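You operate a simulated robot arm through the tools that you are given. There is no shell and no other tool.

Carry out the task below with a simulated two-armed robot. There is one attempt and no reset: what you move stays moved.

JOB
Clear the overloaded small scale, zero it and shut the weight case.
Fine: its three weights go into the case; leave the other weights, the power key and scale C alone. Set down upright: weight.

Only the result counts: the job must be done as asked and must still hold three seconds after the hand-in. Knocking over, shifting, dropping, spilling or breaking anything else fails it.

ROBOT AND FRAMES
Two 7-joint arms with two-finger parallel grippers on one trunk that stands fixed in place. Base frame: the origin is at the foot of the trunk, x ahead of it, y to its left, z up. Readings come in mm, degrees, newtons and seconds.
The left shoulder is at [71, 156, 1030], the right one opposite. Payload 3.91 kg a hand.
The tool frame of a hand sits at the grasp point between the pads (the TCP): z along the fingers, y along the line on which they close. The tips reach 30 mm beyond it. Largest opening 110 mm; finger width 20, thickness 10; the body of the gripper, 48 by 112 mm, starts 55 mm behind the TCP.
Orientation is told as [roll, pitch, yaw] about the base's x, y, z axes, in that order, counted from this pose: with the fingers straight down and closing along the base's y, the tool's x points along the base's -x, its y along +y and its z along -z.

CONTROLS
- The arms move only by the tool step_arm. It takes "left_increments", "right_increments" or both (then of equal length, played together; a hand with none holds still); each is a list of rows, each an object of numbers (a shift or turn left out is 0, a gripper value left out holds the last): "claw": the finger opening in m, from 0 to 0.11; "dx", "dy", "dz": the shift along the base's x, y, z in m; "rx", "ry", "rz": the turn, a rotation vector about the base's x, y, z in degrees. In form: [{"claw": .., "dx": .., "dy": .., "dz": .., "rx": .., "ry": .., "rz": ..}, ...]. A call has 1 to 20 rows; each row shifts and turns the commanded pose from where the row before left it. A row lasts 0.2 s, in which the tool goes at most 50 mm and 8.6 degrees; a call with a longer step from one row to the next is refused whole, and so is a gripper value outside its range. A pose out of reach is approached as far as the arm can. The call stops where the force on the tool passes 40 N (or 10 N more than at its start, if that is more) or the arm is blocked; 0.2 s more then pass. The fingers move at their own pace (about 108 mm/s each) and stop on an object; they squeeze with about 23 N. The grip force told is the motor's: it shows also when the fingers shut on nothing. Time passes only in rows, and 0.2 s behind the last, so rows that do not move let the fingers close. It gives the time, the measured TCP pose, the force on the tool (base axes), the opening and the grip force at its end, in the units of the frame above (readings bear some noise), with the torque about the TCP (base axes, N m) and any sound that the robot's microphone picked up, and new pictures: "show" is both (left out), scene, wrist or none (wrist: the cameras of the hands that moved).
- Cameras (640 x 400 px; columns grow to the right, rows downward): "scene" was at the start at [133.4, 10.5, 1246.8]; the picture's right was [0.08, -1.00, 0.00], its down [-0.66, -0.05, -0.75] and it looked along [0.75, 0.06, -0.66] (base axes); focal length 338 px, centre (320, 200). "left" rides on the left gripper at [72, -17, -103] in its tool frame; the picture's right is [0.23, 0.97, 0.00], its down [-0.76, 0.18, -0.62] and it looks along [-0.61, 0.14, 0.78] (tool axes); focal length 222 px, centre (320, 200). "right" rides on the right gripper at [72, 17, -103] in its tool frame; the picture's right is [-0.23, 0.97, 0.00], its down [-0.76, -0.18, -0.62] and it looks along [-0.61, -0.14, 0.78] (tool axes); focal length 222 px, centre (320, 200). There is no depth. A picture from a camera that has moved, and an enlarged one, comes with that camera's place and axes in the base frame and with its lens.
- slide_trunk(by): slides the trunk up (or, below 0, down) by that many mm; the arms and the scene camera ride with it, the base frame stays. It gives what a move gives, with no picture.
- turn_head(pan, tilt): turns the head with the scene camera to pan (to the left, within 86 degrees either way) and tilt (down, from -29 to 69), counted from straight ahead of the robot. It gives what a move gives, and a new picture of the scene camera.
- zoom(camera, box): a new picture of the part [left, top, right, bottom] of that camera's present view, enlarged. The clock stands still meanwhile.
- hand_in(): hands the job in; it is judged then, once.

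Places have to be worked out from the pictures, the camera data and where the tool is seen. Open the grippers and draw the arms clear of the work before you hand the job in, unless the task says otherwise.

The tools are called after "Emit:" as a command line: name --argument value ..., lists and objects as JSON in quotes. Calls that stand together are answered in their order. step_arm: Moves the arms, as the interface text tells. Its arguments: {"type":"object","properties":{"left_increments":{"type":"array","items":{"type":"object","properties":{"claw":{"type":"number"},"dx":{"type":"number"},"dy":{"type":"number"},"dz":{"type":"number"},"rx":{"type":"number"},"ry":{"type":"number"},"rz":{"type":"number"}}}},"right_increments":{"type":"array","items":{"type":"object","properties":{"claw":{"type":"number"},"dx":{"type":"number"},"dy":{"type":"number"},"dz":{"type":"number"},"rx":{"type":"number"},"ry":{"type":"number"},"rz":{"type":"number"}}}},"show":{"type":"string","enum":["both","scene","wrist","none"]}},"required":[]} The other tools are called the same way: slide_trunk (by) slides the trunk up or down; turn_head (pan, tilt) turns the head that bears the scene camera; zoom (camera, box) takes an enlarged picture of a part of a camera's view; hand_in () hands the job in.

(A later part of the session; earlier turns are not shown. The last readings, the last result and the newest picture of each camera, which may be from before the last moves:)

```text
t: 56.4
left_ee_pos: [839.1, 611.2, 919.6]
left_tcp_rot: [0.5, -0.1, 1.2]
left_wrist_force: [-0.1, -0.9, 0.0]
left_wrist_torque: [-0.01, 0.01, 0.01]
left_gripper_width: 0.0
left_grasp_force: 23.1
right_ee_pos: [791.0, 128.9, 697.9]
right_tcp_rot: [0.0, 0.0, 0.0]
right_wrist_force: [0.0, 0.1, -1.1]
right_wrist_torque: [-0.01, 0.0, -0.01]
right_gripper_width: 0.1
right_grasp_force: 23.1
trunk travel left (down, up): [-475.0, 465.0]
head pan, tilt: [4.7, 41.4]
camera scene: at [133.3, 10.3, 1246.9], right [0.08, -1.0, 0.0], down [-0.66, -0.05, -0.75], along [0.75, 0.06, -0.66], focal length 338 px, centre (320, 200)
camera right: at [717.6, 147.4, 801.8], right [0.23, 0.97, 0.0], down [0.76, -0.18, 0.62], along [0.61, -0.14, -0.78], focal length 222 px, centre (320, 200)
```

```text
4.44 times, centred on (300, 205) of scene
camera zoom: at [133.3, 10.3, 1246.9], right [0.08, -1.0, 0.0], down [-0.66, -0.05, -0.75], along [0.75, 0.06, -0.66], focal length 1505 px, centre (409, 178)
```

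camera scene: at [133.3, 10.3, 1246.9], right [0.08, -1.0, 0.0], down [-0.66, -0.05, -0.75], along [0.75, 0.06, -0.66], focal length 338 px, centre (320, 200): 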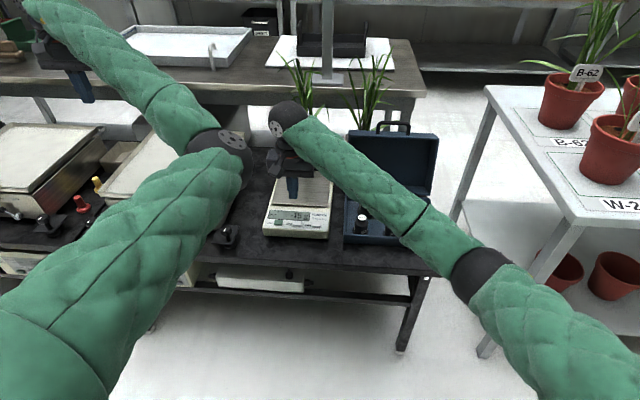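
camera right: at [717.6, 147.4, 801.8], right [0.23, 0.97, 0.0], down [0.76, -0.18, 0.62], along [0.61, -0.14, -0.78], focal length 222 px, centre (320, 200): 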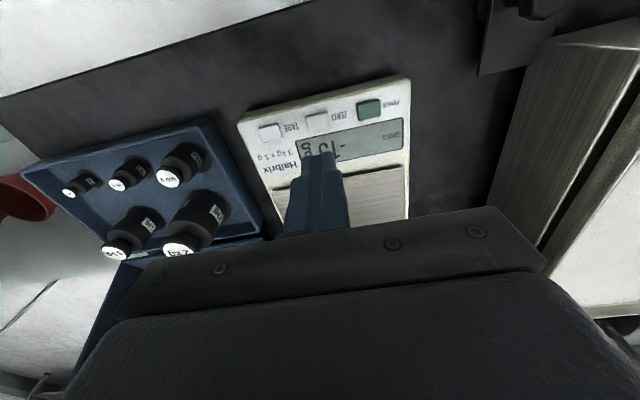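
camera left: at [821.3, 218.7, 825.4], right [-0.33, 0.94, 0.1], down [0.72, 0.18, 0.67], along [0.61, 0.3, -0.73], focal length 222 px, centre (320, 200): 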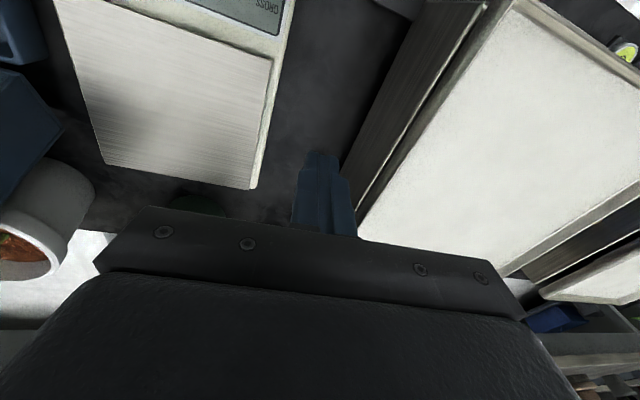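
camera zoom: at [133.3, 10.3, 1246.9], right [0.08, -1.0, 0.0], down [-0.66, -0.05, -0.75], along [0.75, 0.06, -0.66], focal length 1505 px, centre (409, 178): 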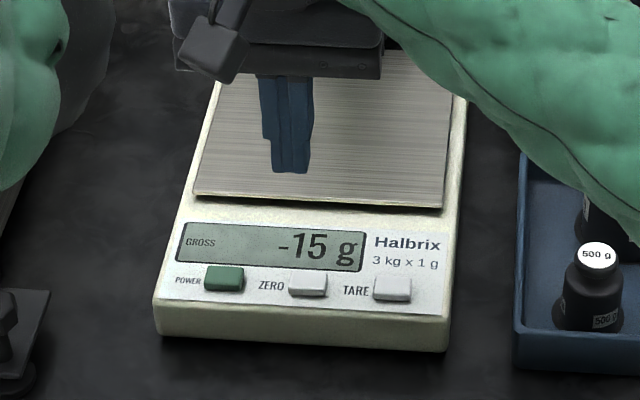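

ZERO is the middle key, at about (797,127) with its top at z≈565, well separated from POWER. I'll centre over it and come down to about 10 mm above.

Emit:
step_arm --right_increments '[{"dx": 0.0045, "dy": -0.0015, "dz": -0.03}, {"dz": -0.035}, {"dz": -0.027}, {}, {}]' --show "both"

Emit:
zoom --camera "right" --box '[220, 60, 420, 240]'

Emit:
zoom --camera "scene" --box '[255, 160, 345, 250]'

```text
t: 57.6
left_ee_pos: [839.0, 611.3, 919.2]
left_tcp_rot: [0.5, 0.1, 1.2]
left_wrist_force: [0.1, -0.1, -0.1]
left_wrist_torque: [0.02, -0.02, -0.02]
left_gripper_width: 0.0
left_grasp_force: 23.0
right_ee_pos: [794.9, 127.4, 607.0]
right_tcp_rot: [0.0, -0.1, 0.0]
right_wrist_force: [-0.7, 0.2, -0.3]
right_wrist_torque: [0.02, -0.03, -0.01]
right_gripper_width: 0.1
right_grasp_force: 22.4
trunk travel left (down, up): [-475.0, 465.0]
head pan, tilt: [4.7, 41.4]
camera scene: at [133.6, 10.7, 1246.8], right [0.08, -1.0, 0.0], down [-0.66, -0.05, -0.75], along [0.75, 0.06, -0.66], focal length 338 px, centre (320, 200)
camera right: at [721.3, 145.1, 710.2], right [0.23, 0.97, 0.0], down [0.76, -0.18, 0.62], along [0.61, -0.14, -0.78], focal length 222 px, centre (320, 200)
```

scene: 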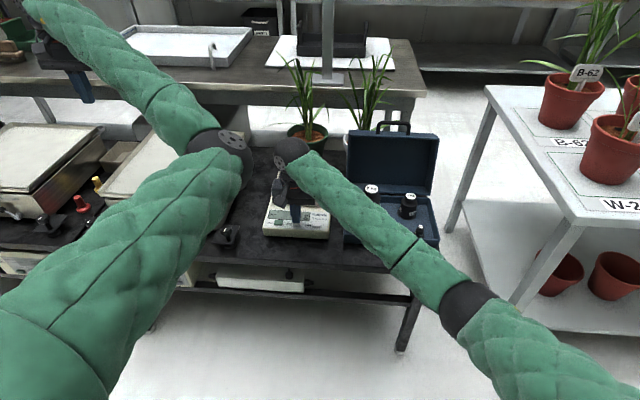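
right: 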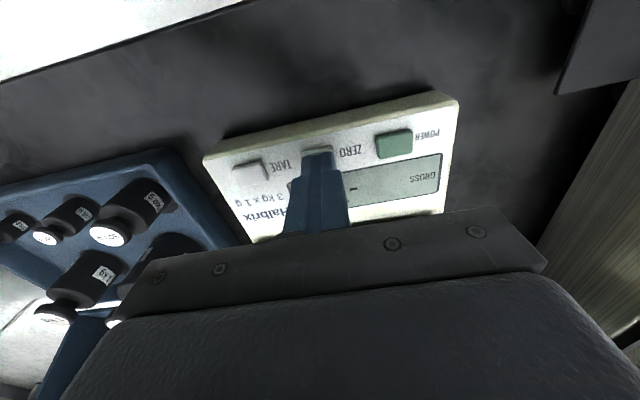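

```text
2.22 times, centred on (320, 150) of right
camera zoom: at [721.3, 145.1, 710.2], right [0.23, 0.97, 0.0], down [0.76, -0.18, 0.62], along [0.61, -0.14, -0.78], focal length 494 px, centre (320, 311)
```

zoom: 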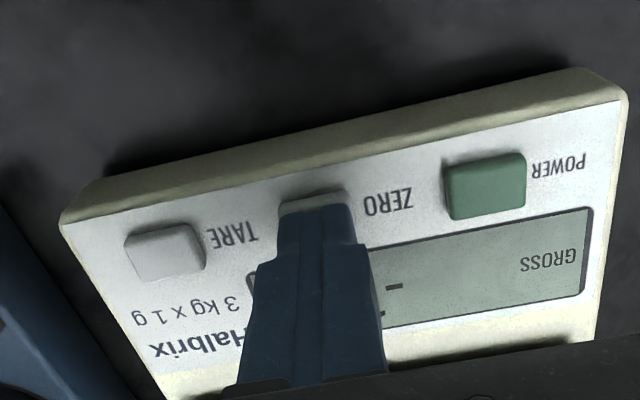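

```text
4.44 times, centred on (300, 205) of scene
camera zoom: at [133.6, 10.7, 1246.8], right [0.08, -1.0, 0.0], down [-0.66, -0.05, -0.75], along [0.75, 0.06, -0.66], focal length 1505 px, centre (409, 178)
```

zoom: 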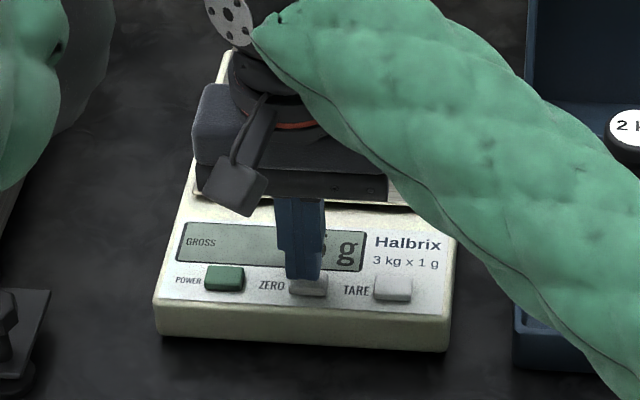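

The tip is right above ZERO. I'll descend slowly in small steps, watching the force and display.

Emit:
step_arm --right_increments '[{"dz": -0.004}, {"dz": -0.004}, {}]' --show "none"

Emit:
step_arm --right_increments '[{"dz": -0.002}, {"dz": -0.001}, {}]' --show "none"

```text
t: 58.4
left_ee_pos: [839.4, 611.0, 918.3]
left_tcp_rot: [0.6, -0.1, 1.2]
left_wrist_force: [-0.4, -0.5, -0.4]
left_wrist_torque: [0.01, -0.05, -0.01]
left_gripper_width: 0.0
left_grasp_force: 22.5
right_ee_pos: [794.2, 126.9, 598.9]
right_tcp_rot: [0.1, 0.0, 0.0]
right_wrist_force: [0.5, -0.5, -0.5]
right_wrist_torque: [-0.03, 0.0, -0.01]
right_gripper_width: 0.1
right_grasp_force: 23.2
trunk travel left (down, up): [-475.0, 465.0]
head pan, tilt: [4.7, 41.4]
```

```text
t: 59.2
left_ee_pos: [839.8, 610.1, 919.4]
left_tcp_rot: [0.5, -0.2, 1.1]
left_wrist_force: [0.0, -0.1, 0.3]
left_wrist_torque: [-0.03, -0.02, -0.01]
left_gripper_width: 0.1
left_grasp_force: 22.9
right_ee_pos: [796.6, 127.0, 594.5]
right_tcp_rot: [0.0, 0.1, -0.1]
right_wrist_force: [-0.7, 0.6, 1.5]
right_wrist_torque: [0.01, -0.01, 0.02]
right_gripper_width: 0.0
right_grasp_force: 23.2
trunk travel left (down, up): [-475.0, 465.0]
head pan, tilt: [4.7, 41.4]
heard: click
```

A click sounded. I'll lift off straight away and read the display.

Emit:
step_arm --right_increments '[{"dz": 0.01}, {"dz": 0.03}, {"dz": 0.04}, {"dx": -0.02, "dy": -0.02, "dz": 0.03}, {"dx": -0.02, "dy": -0.03}, {}]' --show "wrist"

Emit:
zoom --camera "scene" --box '[255, 160, 345, 250]'

```text
t: 60.6
left_ee_pos: [839.8, 610.6, 918.6]
left_tcp_rot: [0.5, -0.1, 1.2]
left_wrist_force: [-1.0, 0.1, -0.3]
left_wrist_torque: [0.02, -0.02, -0.01]
left_gripper_width: 0.3
left_grasp_force: 23.0
right_ee_pos: [757.1, 78.9, 704.3]
right_tcp_rot: [0.0, 0.0, 0.0]
right_wrist_force: [0.7, -0.2, 0.6]
right_wrist_torque: [0.04, 0.01, 0.02]
right_gripper_width: 0.0
right_grasp_force: 23.2
trunk travel left (down, up): [-475.0, 465.0]
head pan, tilt: [4.7, 41.4]
camera right: at [682.8, 96.1, 807.2], right [0.23, 0.97, 0.0], down [0.76, -0.18, 0.62], along [0.61, -0.14, -0.78], focal length 222 px, centre (320, 200)
```

right: 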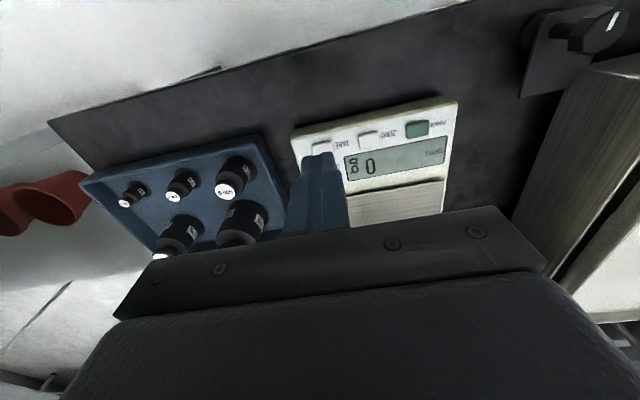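

```text
4.44 times, centred on (300, 205) of scene
camera zoom: at [133.5, 10.8, 1246.8], right [0.08, -1.0, 0.0], down [-0.66, -0.05, -0.75], along [0.75, 0.06, -0.66], focal length 1505 px, centre (409, 178)
```

zoom: 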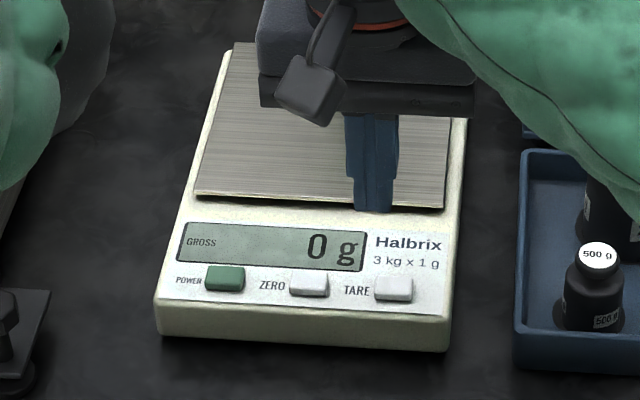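

The display shows 0 g, GROSS. Now for the lid: I'll bring the right hand back and up in front of the case and look at the lid and handle.

Emit:
step_arm --right_increments '[{"dx": -0.01, "dy": -0.04, "dz": 0.02}, {"dx": -0.01, "dy": -0.04, "dz": 0.025}, {"dy": -0.04, "dz": 0.025}, {"dy": -0.04, "dz": 0.025}, {"dy": -0.04, "dz": 0.025}, {"claw": 0.05, "dz": 0.03}, {}]' --show "both"

Emit:
zoom --camera "right" --box '[200, 30, 500, 230]'

Emit:
zoom --camera "scene" --box '[330, 105, 460, 255]'

```text
t: 62.2
left_ee_pos: [839.9, 610.5, 919.7]
left_tcp_rot: [0.6, 0.0, 1.1]
left_wrist_force: [-0.3, -0.1, -0.7]
left_wrist_torque: [0.0, 0.02, 0.03]
left_gripper_width: 0.0
left_grasp_force: 22.6
right_ee_pos: [735.9, -123.3, 852.7]
right_tcp_rot: [0.1, 0.0, -0.1]
right_wrist_force: [-0.9, 0.3, -0.2]
right_wrist_torque: [-0.03, 0.01, 0.0]
right_gripper_width: 49.9
right_grasp_force: 0.1
trunk travel left (down, up): [-475.0, 465.0]
head pan, tilt: [4.7, 41.4]
camera scene: at [133.7, 9.9, 1246.8], right [0.08, -1.0, 0.0], down [-0.66, -0.05, -0.75], along [0.75, 0.06, -0.66], focal length 338 px, centre (320, 200)
camera right: at [662.3, -105.1, 956.9], right [0.23, 0.97, 0.0], down [0.76, -0.18, 0.62], along [0.61, -0.14, -0.78], focal length 222 px, centre (320, 200)
```

scene: 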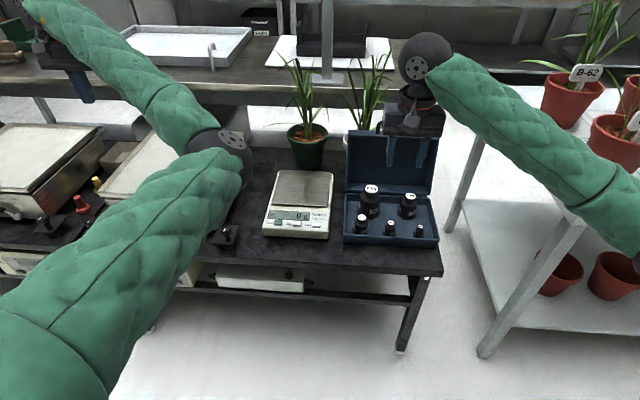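
right: 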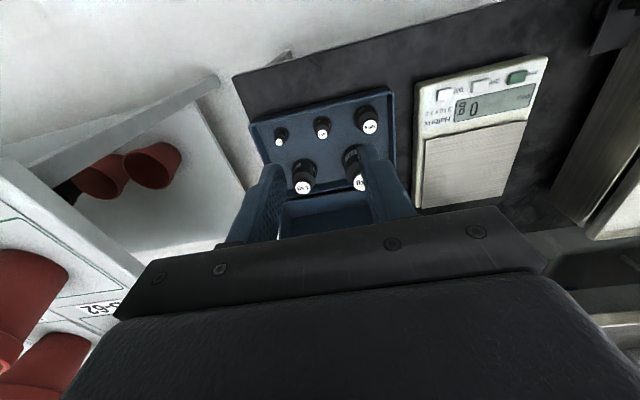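

```text
2.00 times, centred on (350, 130) of right
camera zoom: at [662.3, -105.1, 956.9], right [0.23, 0.97, 0.0], down [0.76, -0.18, 0.62], along [0.61, -0.14, -0.78], focal length 444 px, centre (260, 340)
```

zoom: 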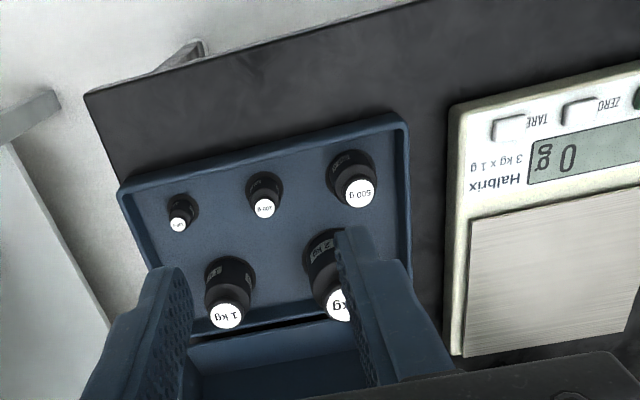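

```text
2.67 times, centred on (395, 180) of scene
camera zoom: at [133.7, 9.9, 1246.8], right [0.08, -1.0, 0.0], down [-0.66, -0.05, -0.75], along [0.75, 0.06, -0.66], focal length 903 px, centre (120, 253)
```

zoom: 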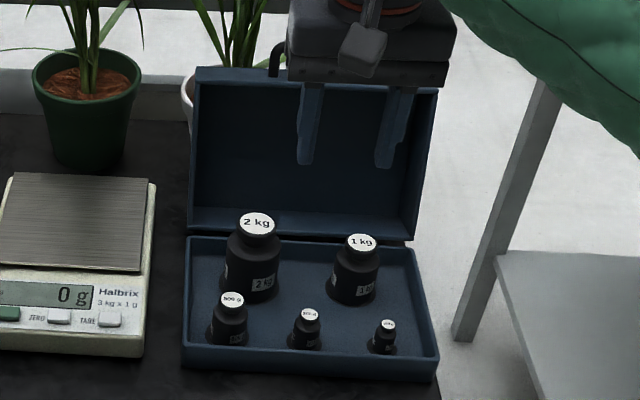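

The display stays at 0 g. To judge the lid's depth, lean and handle, I'll raise the trunk for a steeper view from the scene camera; the arms are clear.

Emit:
slide_trunk --by 350

Emit:
turn_head --pan -8 --tilt 52

Emit:
zoom --camera "scene" --box '[220, 80, 420, 260]'

```text
t: 65.6
left_ee_pos: [839.5, 610.4, 1268.9]
left_tcp_rot: [0.6, 0.0, 1.2]
left_wrist_force: [0.3, -0.2, -0.1]
left_wrist_torque: [0.02, 0.03, 0.0]
left_gripper_width: 0.1
left_grasp_force: 23.3
right_ee_pos: [737.7, -122.6, 1202.9]
right_tcp_rot: [0.0, 0.0, 0.1]
right_wrist_force: [-0.9, 0.2, 0.2]
right_wrist_torque: [0.03, -0.01, 0.01]
right_gripper_width: 50.3
right_grasp_force: 0.1
trunk travel left (down, up): [-825.0, 115.0]
head pan, tilt: [4.7, 41.4]
```

```text
t: 66.4
left_ee_pos: [838.5, 611.5, 1269.3]
left_tcp_rot: [0.5, 0.0, 1.2]
left_wrist_force: [0.8, -0.4, -0.4]
left_wrist_torque: [-0.01, 0.0, -0.02]
left_gripper_width: 0.0
left_grasp_force: 22.7
right_ee_pos: [736.5, -121.5, 1202.9]
right_tcp_rot: [-0.1, 0.0, 0.0]
right_wrist_force: [-0.1, 0.0, 1.8]
right_wrist_torque: [-0.01, 0.0, 0.0]
right_gripper_width: 50.0
right_grasp_force: 0.0
trunk travel left (down, up): [-825.0, 115.0]
head pan, tilt: [-8.0, 52.0]
camera scene: at [124.4, -6.8, 1582.1], right [-0.14, -0.99, 0.0], down [-0.78, 0.11, -0.62], along [0.61, -0.09, -0.79], focal length 338 px, centre (320, 200)
```

scene: 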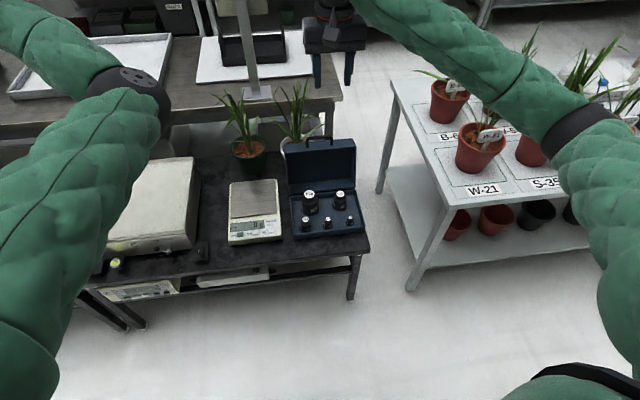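

```text
2.22 times, centred on (320, 170) of scene
camera zoom: at [124.4, -6.8, 1582.1], right [-0.14, -0.99, 0.0], down [-0.78, 0.11, -0.62], along [0.61, -0.09, -0.79], focal length 752 px, centre (320, 267)
```

zoom: 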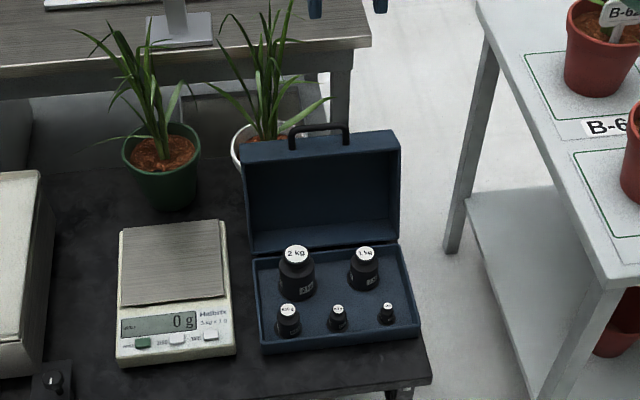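

Good vantage. I'll zoom closer on the lid and handle.

Emit:
zoom --camera "scene" --box '[280, 125, 380, 245]'

Emit:
zoom --camera "scene" --box '[285, 128, 365, 178]'

```text
3.33 times, centred on (330, 185) of scene
camera zoom: at [124.4, -6.8, 1582.1], right [-0.14, -0.99, 0.0], down [-0.78, 0.11, -0.62], along [0.61, -0.09, -0.79], focal length 1128 px, centre (287, 250)
```

zoom: 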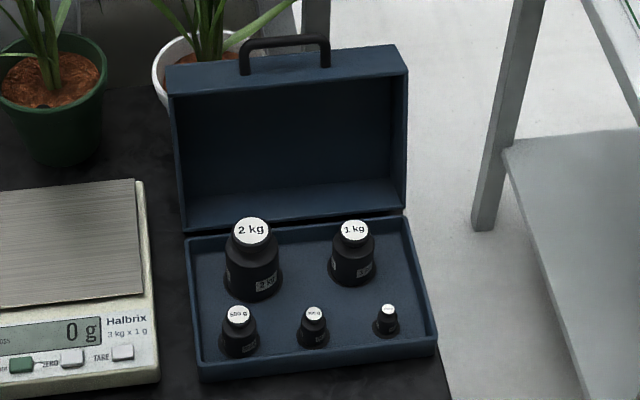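

```text
8.00 times, centred on (325, 153) of scene
camera zoom: at [124.4, -6.8, 1582.1], right [-0.14, -0.99, 0.0], down [-0.78, 0.11, -0.62], along [0.61, -0.09, -0.79], focal length 2708 px, centre (280, 576)
```

zoom: 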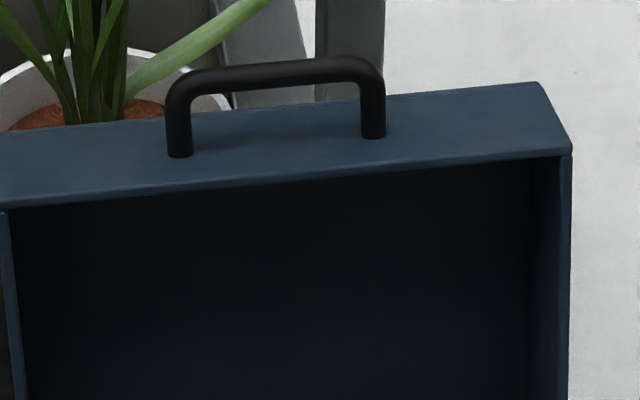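

The lid is about 72 mm deep and leans back about 18°. The hinge is near (938, 565), and the handle bar is near (1038,-132,773). A plant leaf may be close behind the bar, so I'll look closer at it before planning the grip.

Emit:
zoom --camera "scene" --box '[265, 75, 365, 165]'

Emit:
slide_trunk --by -350

Emit:
turn_head --pan -5 --tilt 35

Emit:
zoom --camera "scene" --box '[240, 80, 400, 220]'

```text
4.44 times, centred on (315, 120) of scene
camera zoom: at [124.4, -6.8, 1582.1], right [-0.14, -0.99, 0.0], down [-0.78, 0.11, -0.62], along [0.61, -0.09, -0.79], focal length 1505 px, centre (342, 556)
```

zoom: 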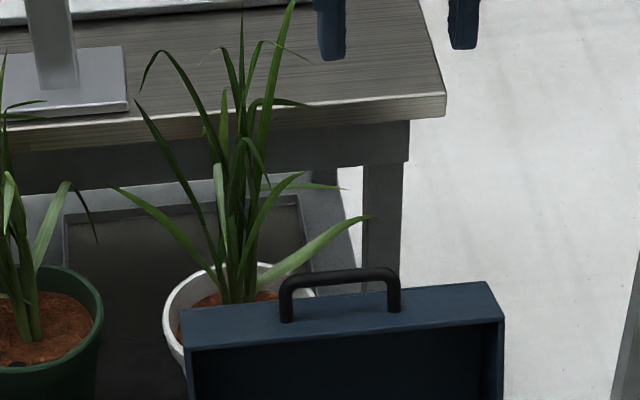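

```text
t: 69.8
left_ee_pos: [840.0, 612.5, 920.3]
left_tcp_rot: [0.6, -0.1, 1.3]
left_wrist_force: [1.1, -0.2, 0.2]
left_wrist_torque: [0.0, -0.05, 0.01]
left_gripper_width: 0.2
left_grasp_force: 23.1
right_ee_pos: [735.4, -121.7, 853.0]
right_tcp_rot: [0.0, 0.0, 0.0]
right_wrist_force: [0.1, 0.5, -1.1]
right_wrist_torque: [-0.05, -0.03, -0.02]
right_gripper_width: 50.3
right_grasp_force: 0.1
trunk travel left (down, up): [-475.0, 465.0]
head pan, tilt: [-8.0, 52.0]
```

```text
t: 70.6
left_ee_pos: [840.9, 609.6, 918.7]
left_tcp_rot: [0.5, -0.1, 1.3]
left_wrist_force: [0.0, 0.3, 0.4]
left_wrist_torque: [0.02, 0.01, 0.04]
left_gripper_width: 0.0
left_grasp_force: 23.0
right_ee_pos: [736.5, -123.3, 852.3]
right_tcp_rot: [0.0, 0.1, 0.0]
right_wrist_force: [-0.5, -0.5, 0.0]
right_wrist_torque: [0.01, 0.0, -0.02]
right_gripper_width: 50.2
right_grasp_force: 0.1
trunk travel left (down, up): [-475.0, 465.0]
head pan, tilt: [-5.0, 35.0]
camera scene: at [137.4, -4.1, 1256.4], right [-0.09, -1.0, 0.0], down [-0.57, 0.05, -0.82], along [0.82, -0.07, -0.57], focal length 338 px, centre (320, 200)
```

scene: 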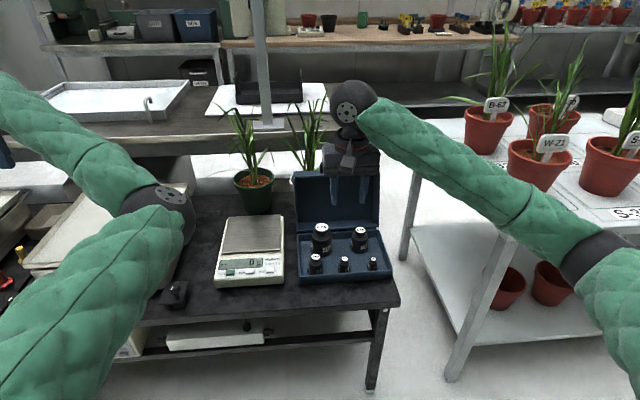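

```text
2.86 times, centred on (320, 150) of scene
camera zoom: at [137.4, -4.1, 1256.4], right [-0.09, -1.0, 0.0], down [-0.57, 0.05, -0.82], along [0.82, -0.07, -0.57], focal length 967 px, centre (320, 343)
```

zoom: 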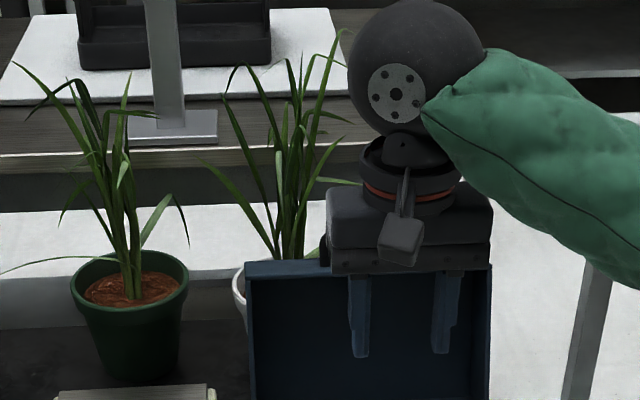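

Matching the views puts the nearest leaf tips at x≥1160, well behind the bar, so the handle is free to grip. I'll turn the right hand 90° so the fingers close across the bar (which runs along y), in free space, checking that the arm follows.

Emit:
step_arm --right_increments '[{"rz": 8}, {"rz": 8}, {"rz": 8}, {"rz": 8}, {"rz": 8}, {"rz": 8}, {"rz": 8}, {"rz": 8}, {"rz": 8}, {"rz": 8}, {"rz": 8}, {"rz": 2}, {}]' --show "both"

```text
t: 73.4
left_ee_pos: [838.6, 610.4, 918.3]
left_tcp_rot: [0.5, -0.1, 1.1]
left_wrist_force: [-0.3, 0.0, 0.4]
left_wrist_torque: [0.0, -0.02, 0.0]
left_gripper_width: 0.2
left_grasp_force: 23.1
right_ee_pos: [735.8, -121.6, 853.2]
right_tcp_rot: [-0.1, 0.0, 90.0]
right_wrist_force: [-0.2, 0.3, 1.0]
right_wrist_torque: [0.03, -0.03, -0.01]
right_gripper_width: 50.2
right_grasp_force: 0.0
trunk travel left (down, up): [-475.0, 465.0]
head pan, tilt: [-5.0, 35.0]
camera scene: at [137.5, -4.1, 1256.5], right [-0.09, -1.0, 0.0], down [-0.57, 0.05, -0.82], along [0.82, -0.07, -0.57], focal length 338 px, centre (320, 200)
camera right: at [717.7, -193.5, 956.7], right [-0.97, 0.23, 0.0], down [0.18, 0.76, 0.62], along [0.14, 0.61, -0.78], focal length 222 px, centre (320, 200)
```

scene: 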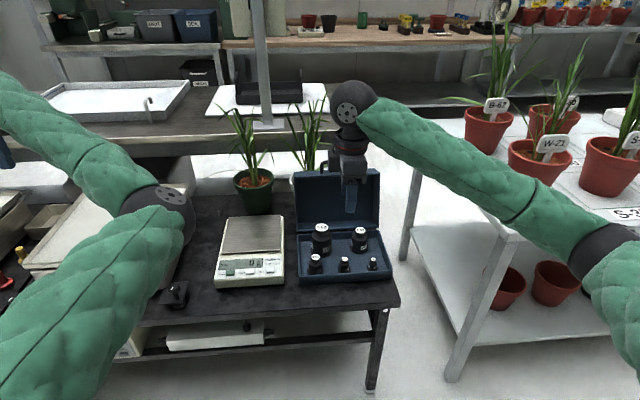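
right: 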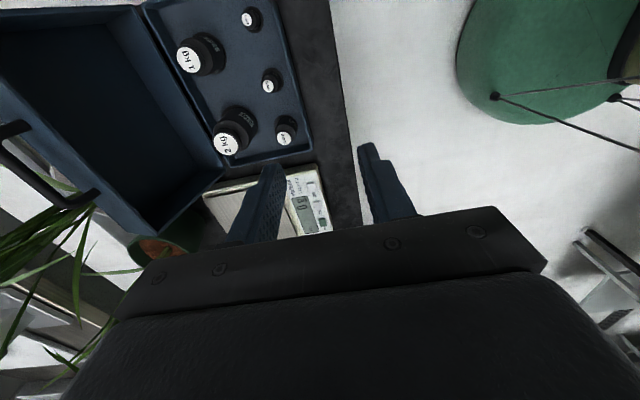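

The turn worked, and this side-on camera shows the lid and handle in profile. I'll zoom in on the handle.

Emit:
zoom --camera "right" --box '[0, 60, 240, 260]'

```text
2.00 times, centred on (120, 160) of right
camera zoom: at [717.7, -193.5, 956.7], right [-0.97, 0.23, 0.0], down [0.18, 0.76, 0.62], along [0.14, 0.61, -0.78], focal length 444 px, centre (720, 280)
```

zoom: 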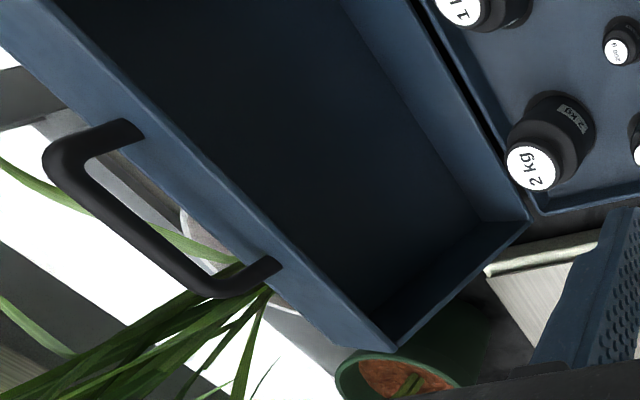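

The bar looks to be near (1049,-137,758), the hinge near (952,565), with the lid leaning back about 15–18°. I'll tilt the hand 30° forward with a 30 mm opening and go to a standoff up and in front of the bar to check the alignment.

Emit:
step_arm --right_increments '[{"claw": 0.032, "dz": 0.01, "ry": -7.5}, {"dx": 0.04, "dz": 0.01, "ry": -7.5}, {"dx": 0.045, "ry": -7.5}, {"dx": 0.045, "ry": -7.5}, {"dx": 0.045, "dy": -0.005}, {"dx": 0.045, "dy": -0.005}, {"dx": 0.03, "dy": -0.005}, {}]' --show "both"

Emit:
zoom --camera "right" --box '[180, 60, 460, 240]'

```text
t: 75.2
left_ee_pos: [839.6, 610.1, 920.2]
left_tcp_rot: [0.6, -0.2, 1.3]
left_wrist_force: [0.0, 0.3, 0.5]
left_wrist_torque: [0.0, 0.01, -0.02]
left_gripper_width: 0.0
left_grasp_force: 22.9
right_ee_pos: [988.3, -138.6, 874.6]
right_tcp_rot: [-30.0, 0.0, 90.0]
right_wrist_force: [1.2, 0.5, 0.0]
right_wrist_torque: [0.0, -0.01, 0.0]
right_gripper_width: 31.8
right_grasp_force: 0.1
trunk travel left (down, up): [-475.0, 465.0]
head pan, tilt: [-5.0, 35.0]
camera scene: at [137.4, -4.2, 1256.5], right [-0.09, -1.0, 0.0], down [-0.57, 0.05, -0.82], along [0.82, -0.07, -0.57], focal length 338 px, centre (320, 200)
camera right: at [920.0, -210.3, 954.9], right [-0.84, 0.23, -0.49], down [-0.16, 0.76, 0.63], along [0.51, 0.61, -0.61], focal length 222 px, centre (320, 200)
```

scene: 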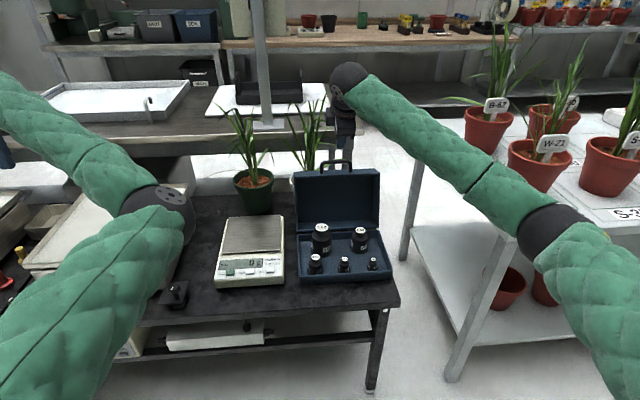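
right: 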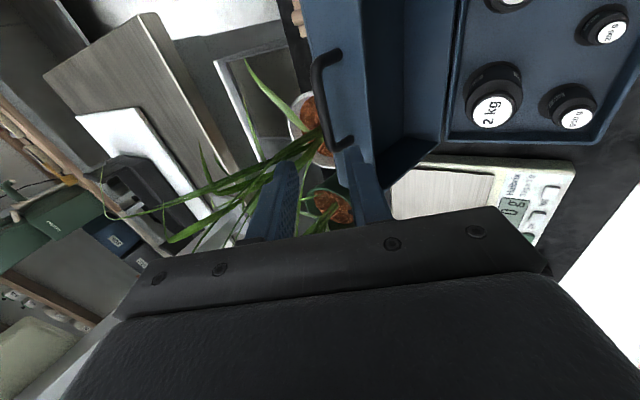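

```text
2.22 times, centred on (320, 150) of right
camera zoom: at [920.0, -210.3, 954.9], right [-0.84, 0.23, -0.49], down [-0.16, 0.76, 0.63], along [0.51, 0.61, -0.61], focal length 494 px, centre (320, 311)
```

zoom: 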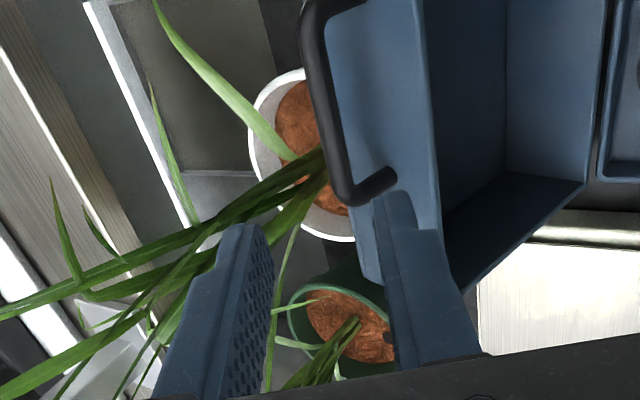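

The bar sits about 5 mm off the finger mid-plane and about 135–145 mm ahead. I'll shift and advance 90 mm along the tool axis, then re-check.

Emit:
step_arm --right_increments '[{"dx": 0.0136, "dz": -0.0268}, {"dx": 0.0136, "dz": -0.0268}, {"dx": 0.0136, "dz": -0.0268}, {}, {}]' --show "both"

Emit:
zoom --camera "right" --box '[180, 60, 460, 240]'

Emit:
zoom --camera "scene" --box '[280, 80, 400, 200]'

```text
t: 76.4
left_ee_pos: [840.2, 611.7, 920.3]
left_tcp_rot: [0.6, 0.1, 1.2]
left_wrist_force: [0.2, 0.8, 0.0]
left_wrist_torque: [0.03, 0.01, -0.01]
left_gripper_width: 0.0
left_grasp_force: 22.9
right_ee_pos: [1027.5, -138.7, 791.8]
right_tcp_rot: [-29.9, 0.0, 90.0]
right_wrist_force: [-0.1, -0.4, -0.7]
right_wrist_torque: [0.0, 0.02, -0.03]
right_gripper_width: 31.9
right_grasp_force: 0.1
trunk travel left (down, up): [-475.0, 465.0]
head pan, tilt: [-5.0, 35.0]
camera scene: at [137.8, -4.1, 1256.4], right [-0.09, -1.0, 0.0], down [-0.57, 0.05, -0.82], along [0.82, -0.07, -0.57], focal length 338 px, centre (320, 200)
camera right: at [959.3, -211.4, 872.5], right [-0.84, 0.23, -0.49], down [-0.16, 0.76, 0.63], along [0.51, 0.61, -0.61], focal length 222 px, centre (320, 200)
```

scene: 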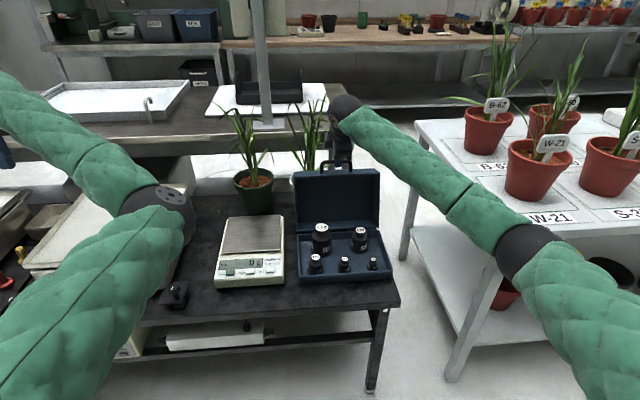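
right: 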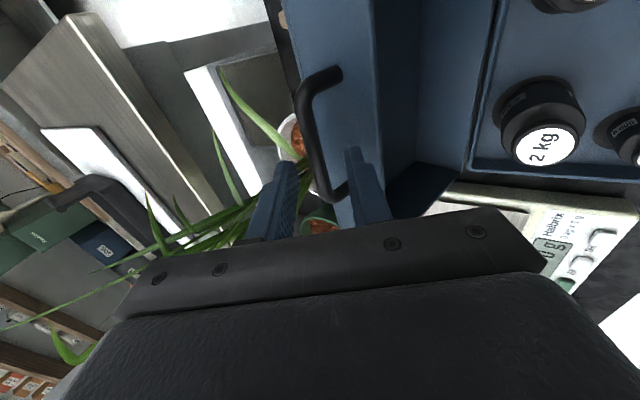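

```text
2.22 times, centred on (320, 150) of right
camera zoom: at [959.3, -211.4, 872.5], right [-0.84, 0.23, -0.49], down [-0.16, 0.76, 0.63], along [0.51, 0.61, -0.61], focal length 494 px, centre (320, 311)
```

zoom: 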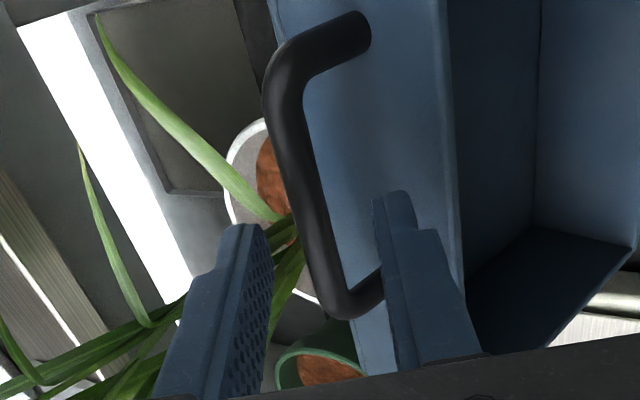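

```text
3.33 times, centred on (340, 140) of scene
camera zoom: at [137.8, -4.1, 1256.4], right [-0.09, -1.0, 0.0], down [-0.57, 0.05, -0.82], along [0.82, -0.07, -0.57], focal length 1128 px, centre (253, 400)
```

zoom: 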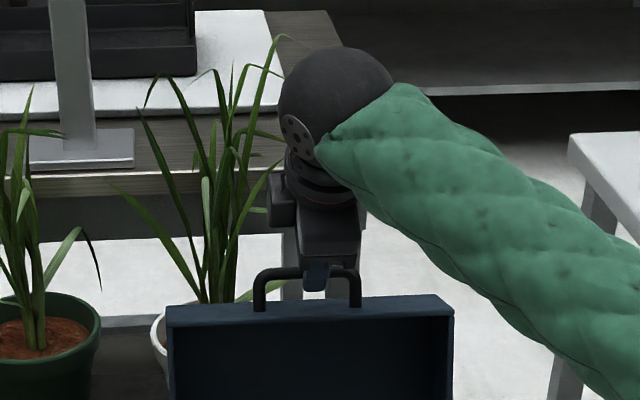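

The bar is centred between the fingers and about 40–45 mm ahead of the TCP. I'll advance 28 mm along the tool axis in small steps, watching the force.

Emit:
step_arm --right_increments '[{"dx": 0.005, "dz": -0.0087}, {"dx": 0.005, "dz": -0.0087}, {"dx": 0.004, "dz": -0.0068}, {}, {}]' --show "wrist"

Emit:
zoom --camera "right" --box '[180, 60, 460, 240]'

Emit:
zoom --camera "scene" --box '[290, 130, 390, 210]'

```text
t: 77.6
left_ee_pos: [840.3, 609.8, 919.4]
left_tcp_rot: [0.5, 0.0, 1.2]
left_wrist_force: [0.0, -0.2, -0.6]
left_wrist_torque: [0.04, 0.01, 0.01]
left_gripper_width: 0.1
left_grasp_force: 22.7
right_ee_pos: [1039.9, -138.8, 769.0]
right_tcp_rot: [-30.0, 0.0, 90.1]
right_wrist_force: [0.1, -0.1, 0.2]
right_wrist_torque: [-0.01, -0.02, 0.02]
right_gripper_width: 32.0
right_grasp_force: 0.0
trunk travel left (down, up): [-475.0, 465.0]
head pan, tilt: [-5.0, 35.0]
camera right: at [973.0, -209.7, 849.4], right [-0.84, 0.23, -0.49], down [-0.16, 0.76, 0.63], along [0.51, 0.61, -0.61], focal length 222 px, centre (320, 200)
```

right: 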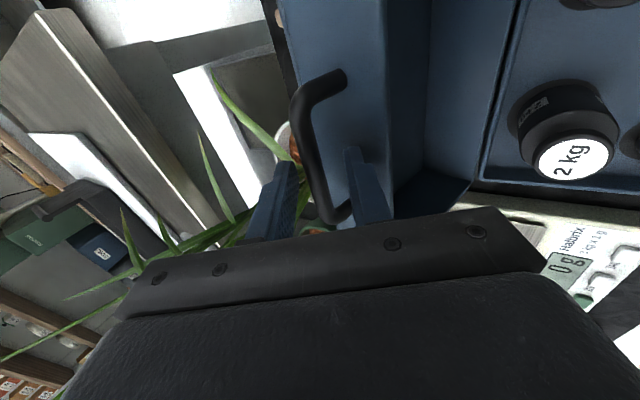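

```text
2.22 times, centred on (320, 150) of right
camera zoom: at [973.0, -209.7, 849.4], right [-0.84, 0.23, -0.49], down [-0.16, 0.76, 0.63], along [0.51, 0.61, -0.61], focal length 494 px, centre (320, 311)
```

zoom: 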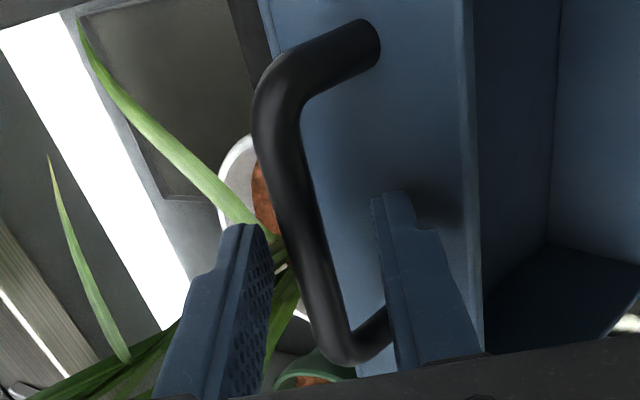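

```text
5.00 times, centred on (340, 170) of scene
camera zoom: at [137.7, -4.1, 1256.4], right [-0.09, -1.0, 0.0], down [-0.57, 0.05, -0.82], along [0.82, -0.07, -0.57], focal length 1693 px, centre (220, 350)
```

zoom: 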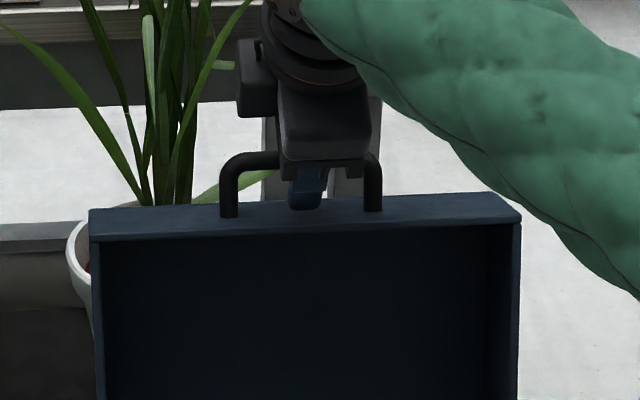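

The bar lies between the fingers about 17 mm ahead of the TCP, with no contact. I'll advance 4 mm more with a small centring shift and close on it.

Emit:
step_arm --right_increments '[{"dx": 0.0033, "dz": -0.0027}, {}, {"claw": 0.018}, {"claw": 0.008}, {"claw": 0.0}, {}, {}]' --show "wrist"

Emit:
zoom --camera "right" --box '[180, 60, 460, 240]'

```text
t: 79.2
left_ee_pos: [839.1, 611.2, 920.6]
left_tcp_rot: [0.5, 0.0, 1.2]
left_wrist_force: [-0.2, -0.6, 0.0]
left_wrist_torque: [0.0, 0.0, 0.0]
left_gripper_width: 0.0
left_grasp_force: 22.3
right_ee_pos: [1043.5, -137.7, 765.5]
right_tcp_rot: [-30.0, 0.0, 90.0]
right_wrist_force: [3.0, 0.3, 5.4]
right_wrist_torque: [0.32, -0.06, -0.39]
right_gripper_width: 11.6
right_grasp_force: 45.2
trunk travel left (down, up): [-475.0, 465.0]
head pan, tilt: [-5.0, 35.0]
camera right: at [976.2, -209.4, 847.4], right [-0.84, 0.23, -0.49], down [-0.16, 0.76, 0.63], along [0.51, 0.61, -0.61], focal length 222 px, centre (320, 200)
```

right: 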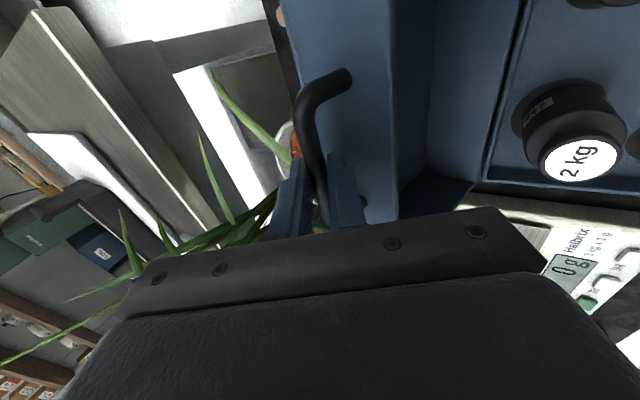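

```text
2.22 times, centred on (320, 150) of right
camera zoom: at [976.2, -209.4, 847.4], right [-0.84, 0.23, -0.49], down [-0.16, 0.76, 0.63], along [0.51, 0.61, -0.61], focal length 494 px, centre (320, 311)
```

zoom: 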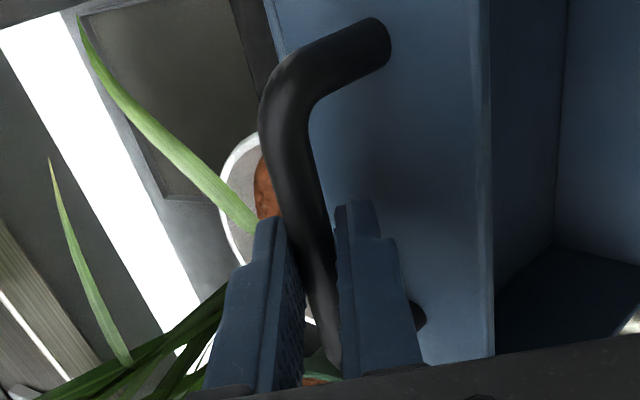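

The bar is gripped at 11.6 mm. I'll start swinging the lid along an arc about the hinge, taking the first 10° slowly and watching the force to refine the arc.

Emit:
step_arm --right_increments '[{"dx": -0.0042, "dz": 0.002}, {"dx": -0.0042, "dz": 0.002}, {"dx": -0.0042, "dz": 0.0019}, {"dx": -0.0043, "dz": 0.0019}, {}]' --show "none"

Emit:
step_arm --right_increments '[{"dx": -0.0043, "dz": 0.0017}, {"dx": -0.0044, "dz": 0.0016}, {"dx": -0.0044, "dz": 0.0015}, {"dx": -0.0044, "dz": 0.0015}, {}]' --show "both"

```text
t: 80.4
left_ee_pos: [839.4, 610.0, 920.3]
left_tcp_rot: [0.5, -0.1, 1.2]
left_wrist_force: [1.0, -0.6, 0.6]
left_wrist_torque: [0.01, 0.01, 0.01]
left_gripper_width: 0.0
left_grasp_force: 23.1
right_ee_pos: [1026.8, -137.5, 774.5]
right_tcp_rot: [-30.0, -0.1, 90.0]
right_wrist_force: [3.0, -3.1, 4.4]
right_wrist_torque: [-0.01, -0.03, -0.51]
right_gripper_width: 11.5
right_grasp_force: 44.9
trunk travel left (down, up): [-475.0, 465.0]
head pan, tilt: [-5.0, 35.0]
```

```text
t: 81.6
left_ee_pos: [840.1, 610.9, 920.5]
left_tcp_rot: [0.5, -0.1, 1.2]
left_wrist_force: [-0.5, 0.0, -0.5]
left_wrist_torque: [0.0, -0.01, 0.01]
left_gripper_width: 0.0
left_grasp_force: 23.0
right_ee_pos: [1009.3, -138.1, 780.3]
right_tcp_rot: [-30.1, -0.1, 90.0]
right_wrist_force: [0.5, -4.9, 2.2]
right_wrist_torque: [0.3, 0.01, -0.27]
right_gripper_width: 11.4
right_grasp_force: 45.4
trunk travel left (down, up): [-475.0, 465.0]
head pan, tilt: [-5.0, 35.0]
camera scene: at [137.5, -4.4, 1256.5], right [-0.09, -1.0, 0.0], down [-0.57, 0.05, -0.82], along [0.82, -0.07, -0.57], focal length 338 px, centre (320, 200)
camera right: at [942.0, -209.3, 860.7], right [-0.84, 0.23, -0.49], down [-0.16, 0.76, 0.63], along [0.51, 0.61, -0.61], focal length 222 px, centre (320, 200)
```

scene: 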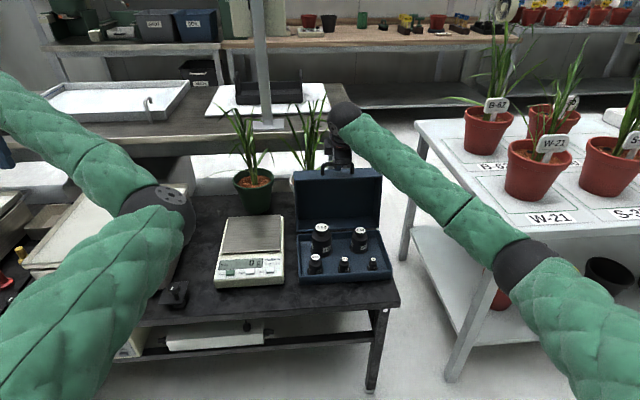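
right: 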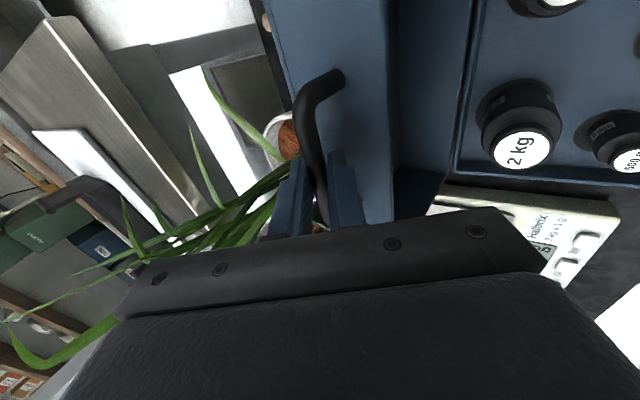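

The lid follows with only a few newtons. I'll continue the arc in similar increments, keeping the hand orientation, with the bar turning in the grip.

Emit:
step_arm --right_increments '[{"dx": -0.009, "dz": 0.0024, "dy": -0.0004}, {"dx": -0.009, "dz": 0.0024}, {"dx": -0.0091, "dz": 0.0016}, {"dx": -0.0092, "dz": 0.0016}, {}]' --show "none"

Emit:
step_arm --right_increments '[{"dx": -0.0092, "dz": 0.0008}, {"dx": -0.0093, "dz": 0.0008}, {"dx": -0.0093, "dz": 0.0}, {"dx": -0.0093, "dz": 0.0}, {}]' --show "both"

```text
t: 82.8
left_ee_pos: [840.3, 610.1, 919.1]
left_tcp_rot: [0.5, -0.1, 1.2]
left_wrist_force: [-0.3, 0.8, -0.1]
left_wrist_torque: [0.04, 0.02, -0.03]
left_gripper_width: 0.1
left_grasp_force: 23.2
right_ee_pos: [973.8, -138.3, 788.0]
right_tcp_rot: [-30.0, 0.0, 90.0]
right_wrist_force: [0.8, -8.0, 1.8]
right_wrist_torque: [-0.25, -0.06, -0.46]
right_gripper_width: 11.7
right_grasp_force: 44.8
trunk travel left (down, up): [-475.0, 465.0]
head pan, tilt: [-5.0, 35.0]
```

```text
t: 84.0
left_ee_pos: [839.6, 610.5, 920.1]
left_tcp_rot: [0.6, 0.0, 1.3]
left_wrist_force: [-1.2, -0.4, -0.5]
left_wrist_torque: [0.04, 0.0, 0.03]
left_gripper_width: 0.0
left_grasp_force: 23.0
right_ee_pos: [935.4, -137.0, 789.3]
right_tcp_rot: [-30.0, 0.0, 90.0]
right_wrist_force: [0.1, -2.0, 0.3]
right_wrist_torque: [0.58, 0.02, 0.09]
right_gripper_width: 11.6
right_grasp_force: 45.0
trunk travel left (down, up): [-475.0, 465.0]
head pan, tilt: [-5.0, 35.0]
camera scene: at [137.6, -4.3, 1256.4], right [-0.09, -1.0, 0.0], down [-0.57, 0.05, -0.82], along [0.82, -0.07, -0.57], focal length 338 px, centre (320, 200)
camera right: at [867.8, -209.2, 869.7], right [-0.84, 0.23, -0.49], down [-0.16, 0.76, 0.63], along [0.51, 0.61, -0.61], focal length 222 px, centre (320, 200)
```

scene: 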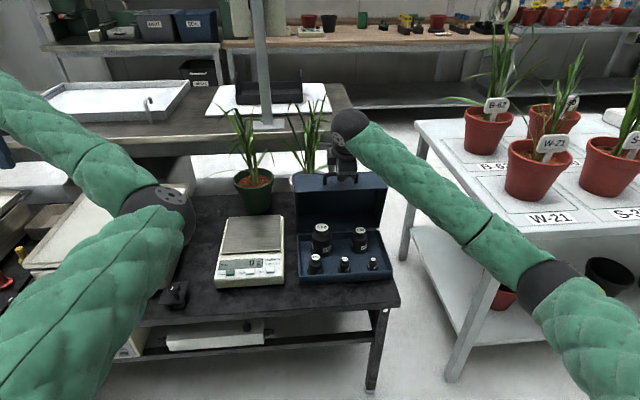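
right: 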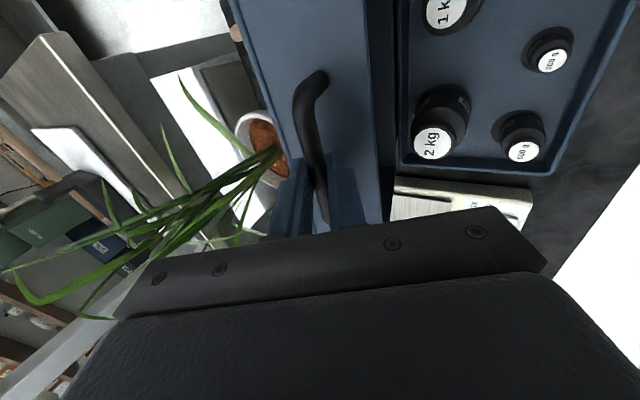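

The lid is past vertical with minimal force. I'll continue along the forward half of the arc.

Emit:
step_arm --right_increments '[{"dx": -0.0092, "dz": -0.0008}, {"dx": -0.0093, "dz": -0.0009}, {"dx": -0.0091, "dz": -0.0016}, {"dx": -0.0092, "dz": -0.0016}, {}]' --show "none"

Emit:
step_arm --right_increments '[{"dx": -0.0089, "dz": -0.0024}, {"dx": -0.009, "dz": -0.0025}, {"dx": -0.0087, "dz": -0.0032}, {"dx": -0.0088, "dz": -0.0032}, {}]' --show "both"

```text
t: 85.2
left_ee_pos: [839.2, 610.5, 918.3]
left_tcp_rot: [0.4, 0.0, 1.2]
left_wrist_force: [-0.3, -0.2, 0.4]
left_wrist_torque: [-0.01, 0.04, -0.03]
left_gripper_width: 0.1
left_grasp_force: 22.8
right_ee_pos: [899.7, -137.7, 784.4]
right_tcp_rot: [-29.9, -0.1, 90.0]
right_wrist_force: [1.5, 0.2, -4.8]
right_wrist_torque: [0.18, -0.02, 0.02]
right_gripper_width: 11.4
right_grasp_force: 44.6
trunk travel left (down, up): [-475.0, 465.0]
head pan, tilt: [-5.0, 35.0]
```

```text
t: 86.4
left_ee_pos: [840.6, 611.1, 918.0]
left_tcp_rot: [0.5, 0.0, 1.2]
left_wrist_force: [0.5, -0.5, -0.5]
left_wrist_torque: [0.0, -0.01, 0.03]
left_gripper_width: 0.0
left_grasp_force: 23.6
right_ee_pos: [864.0, -138.2, 773.9]
right_tcp_rot: [-29.9, 0.0, 90.0]
right_wrist_force: [3.6, 5.0, -4.0]
right_wrist_torque: [0.18, -0.07, 0.17]
right_gripper_width: 11.3
right_grasp_force: 44.7
trunk travel left (down, up): [-475.0, 465.0]
head pan, tilt: [-5.0, 35.0]
camera scene: at [138.1, -3.9, 1256.4], right [-0.09, -1.0, 0.0], down [-0.57, 0.05, -0.82], along [0.82, -0.07, -0.57], focal length 338 px, centre (320, 200)
camera right: at [796.3, -209.1, 854.7], right [-0.84, 0.23, -0.49], down [-0.16, 0.76, 0.63], along [0.51, 0.61, -0.61], focal length 222 px, centre (320, 200)
```

scene: 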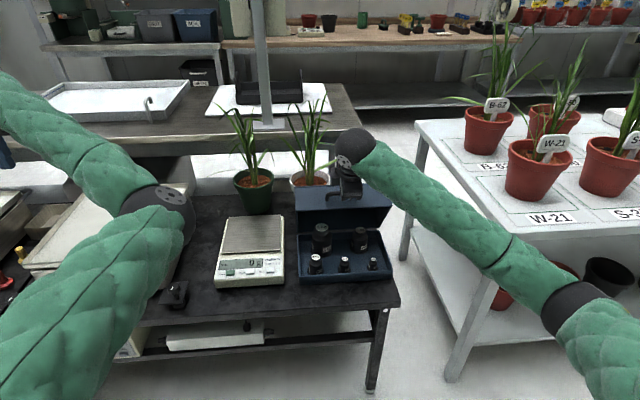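
right: 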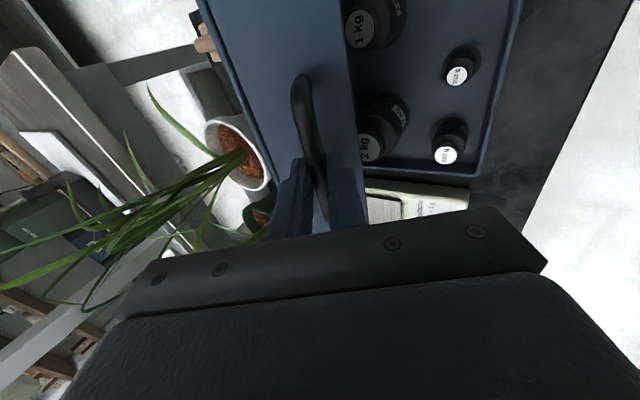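

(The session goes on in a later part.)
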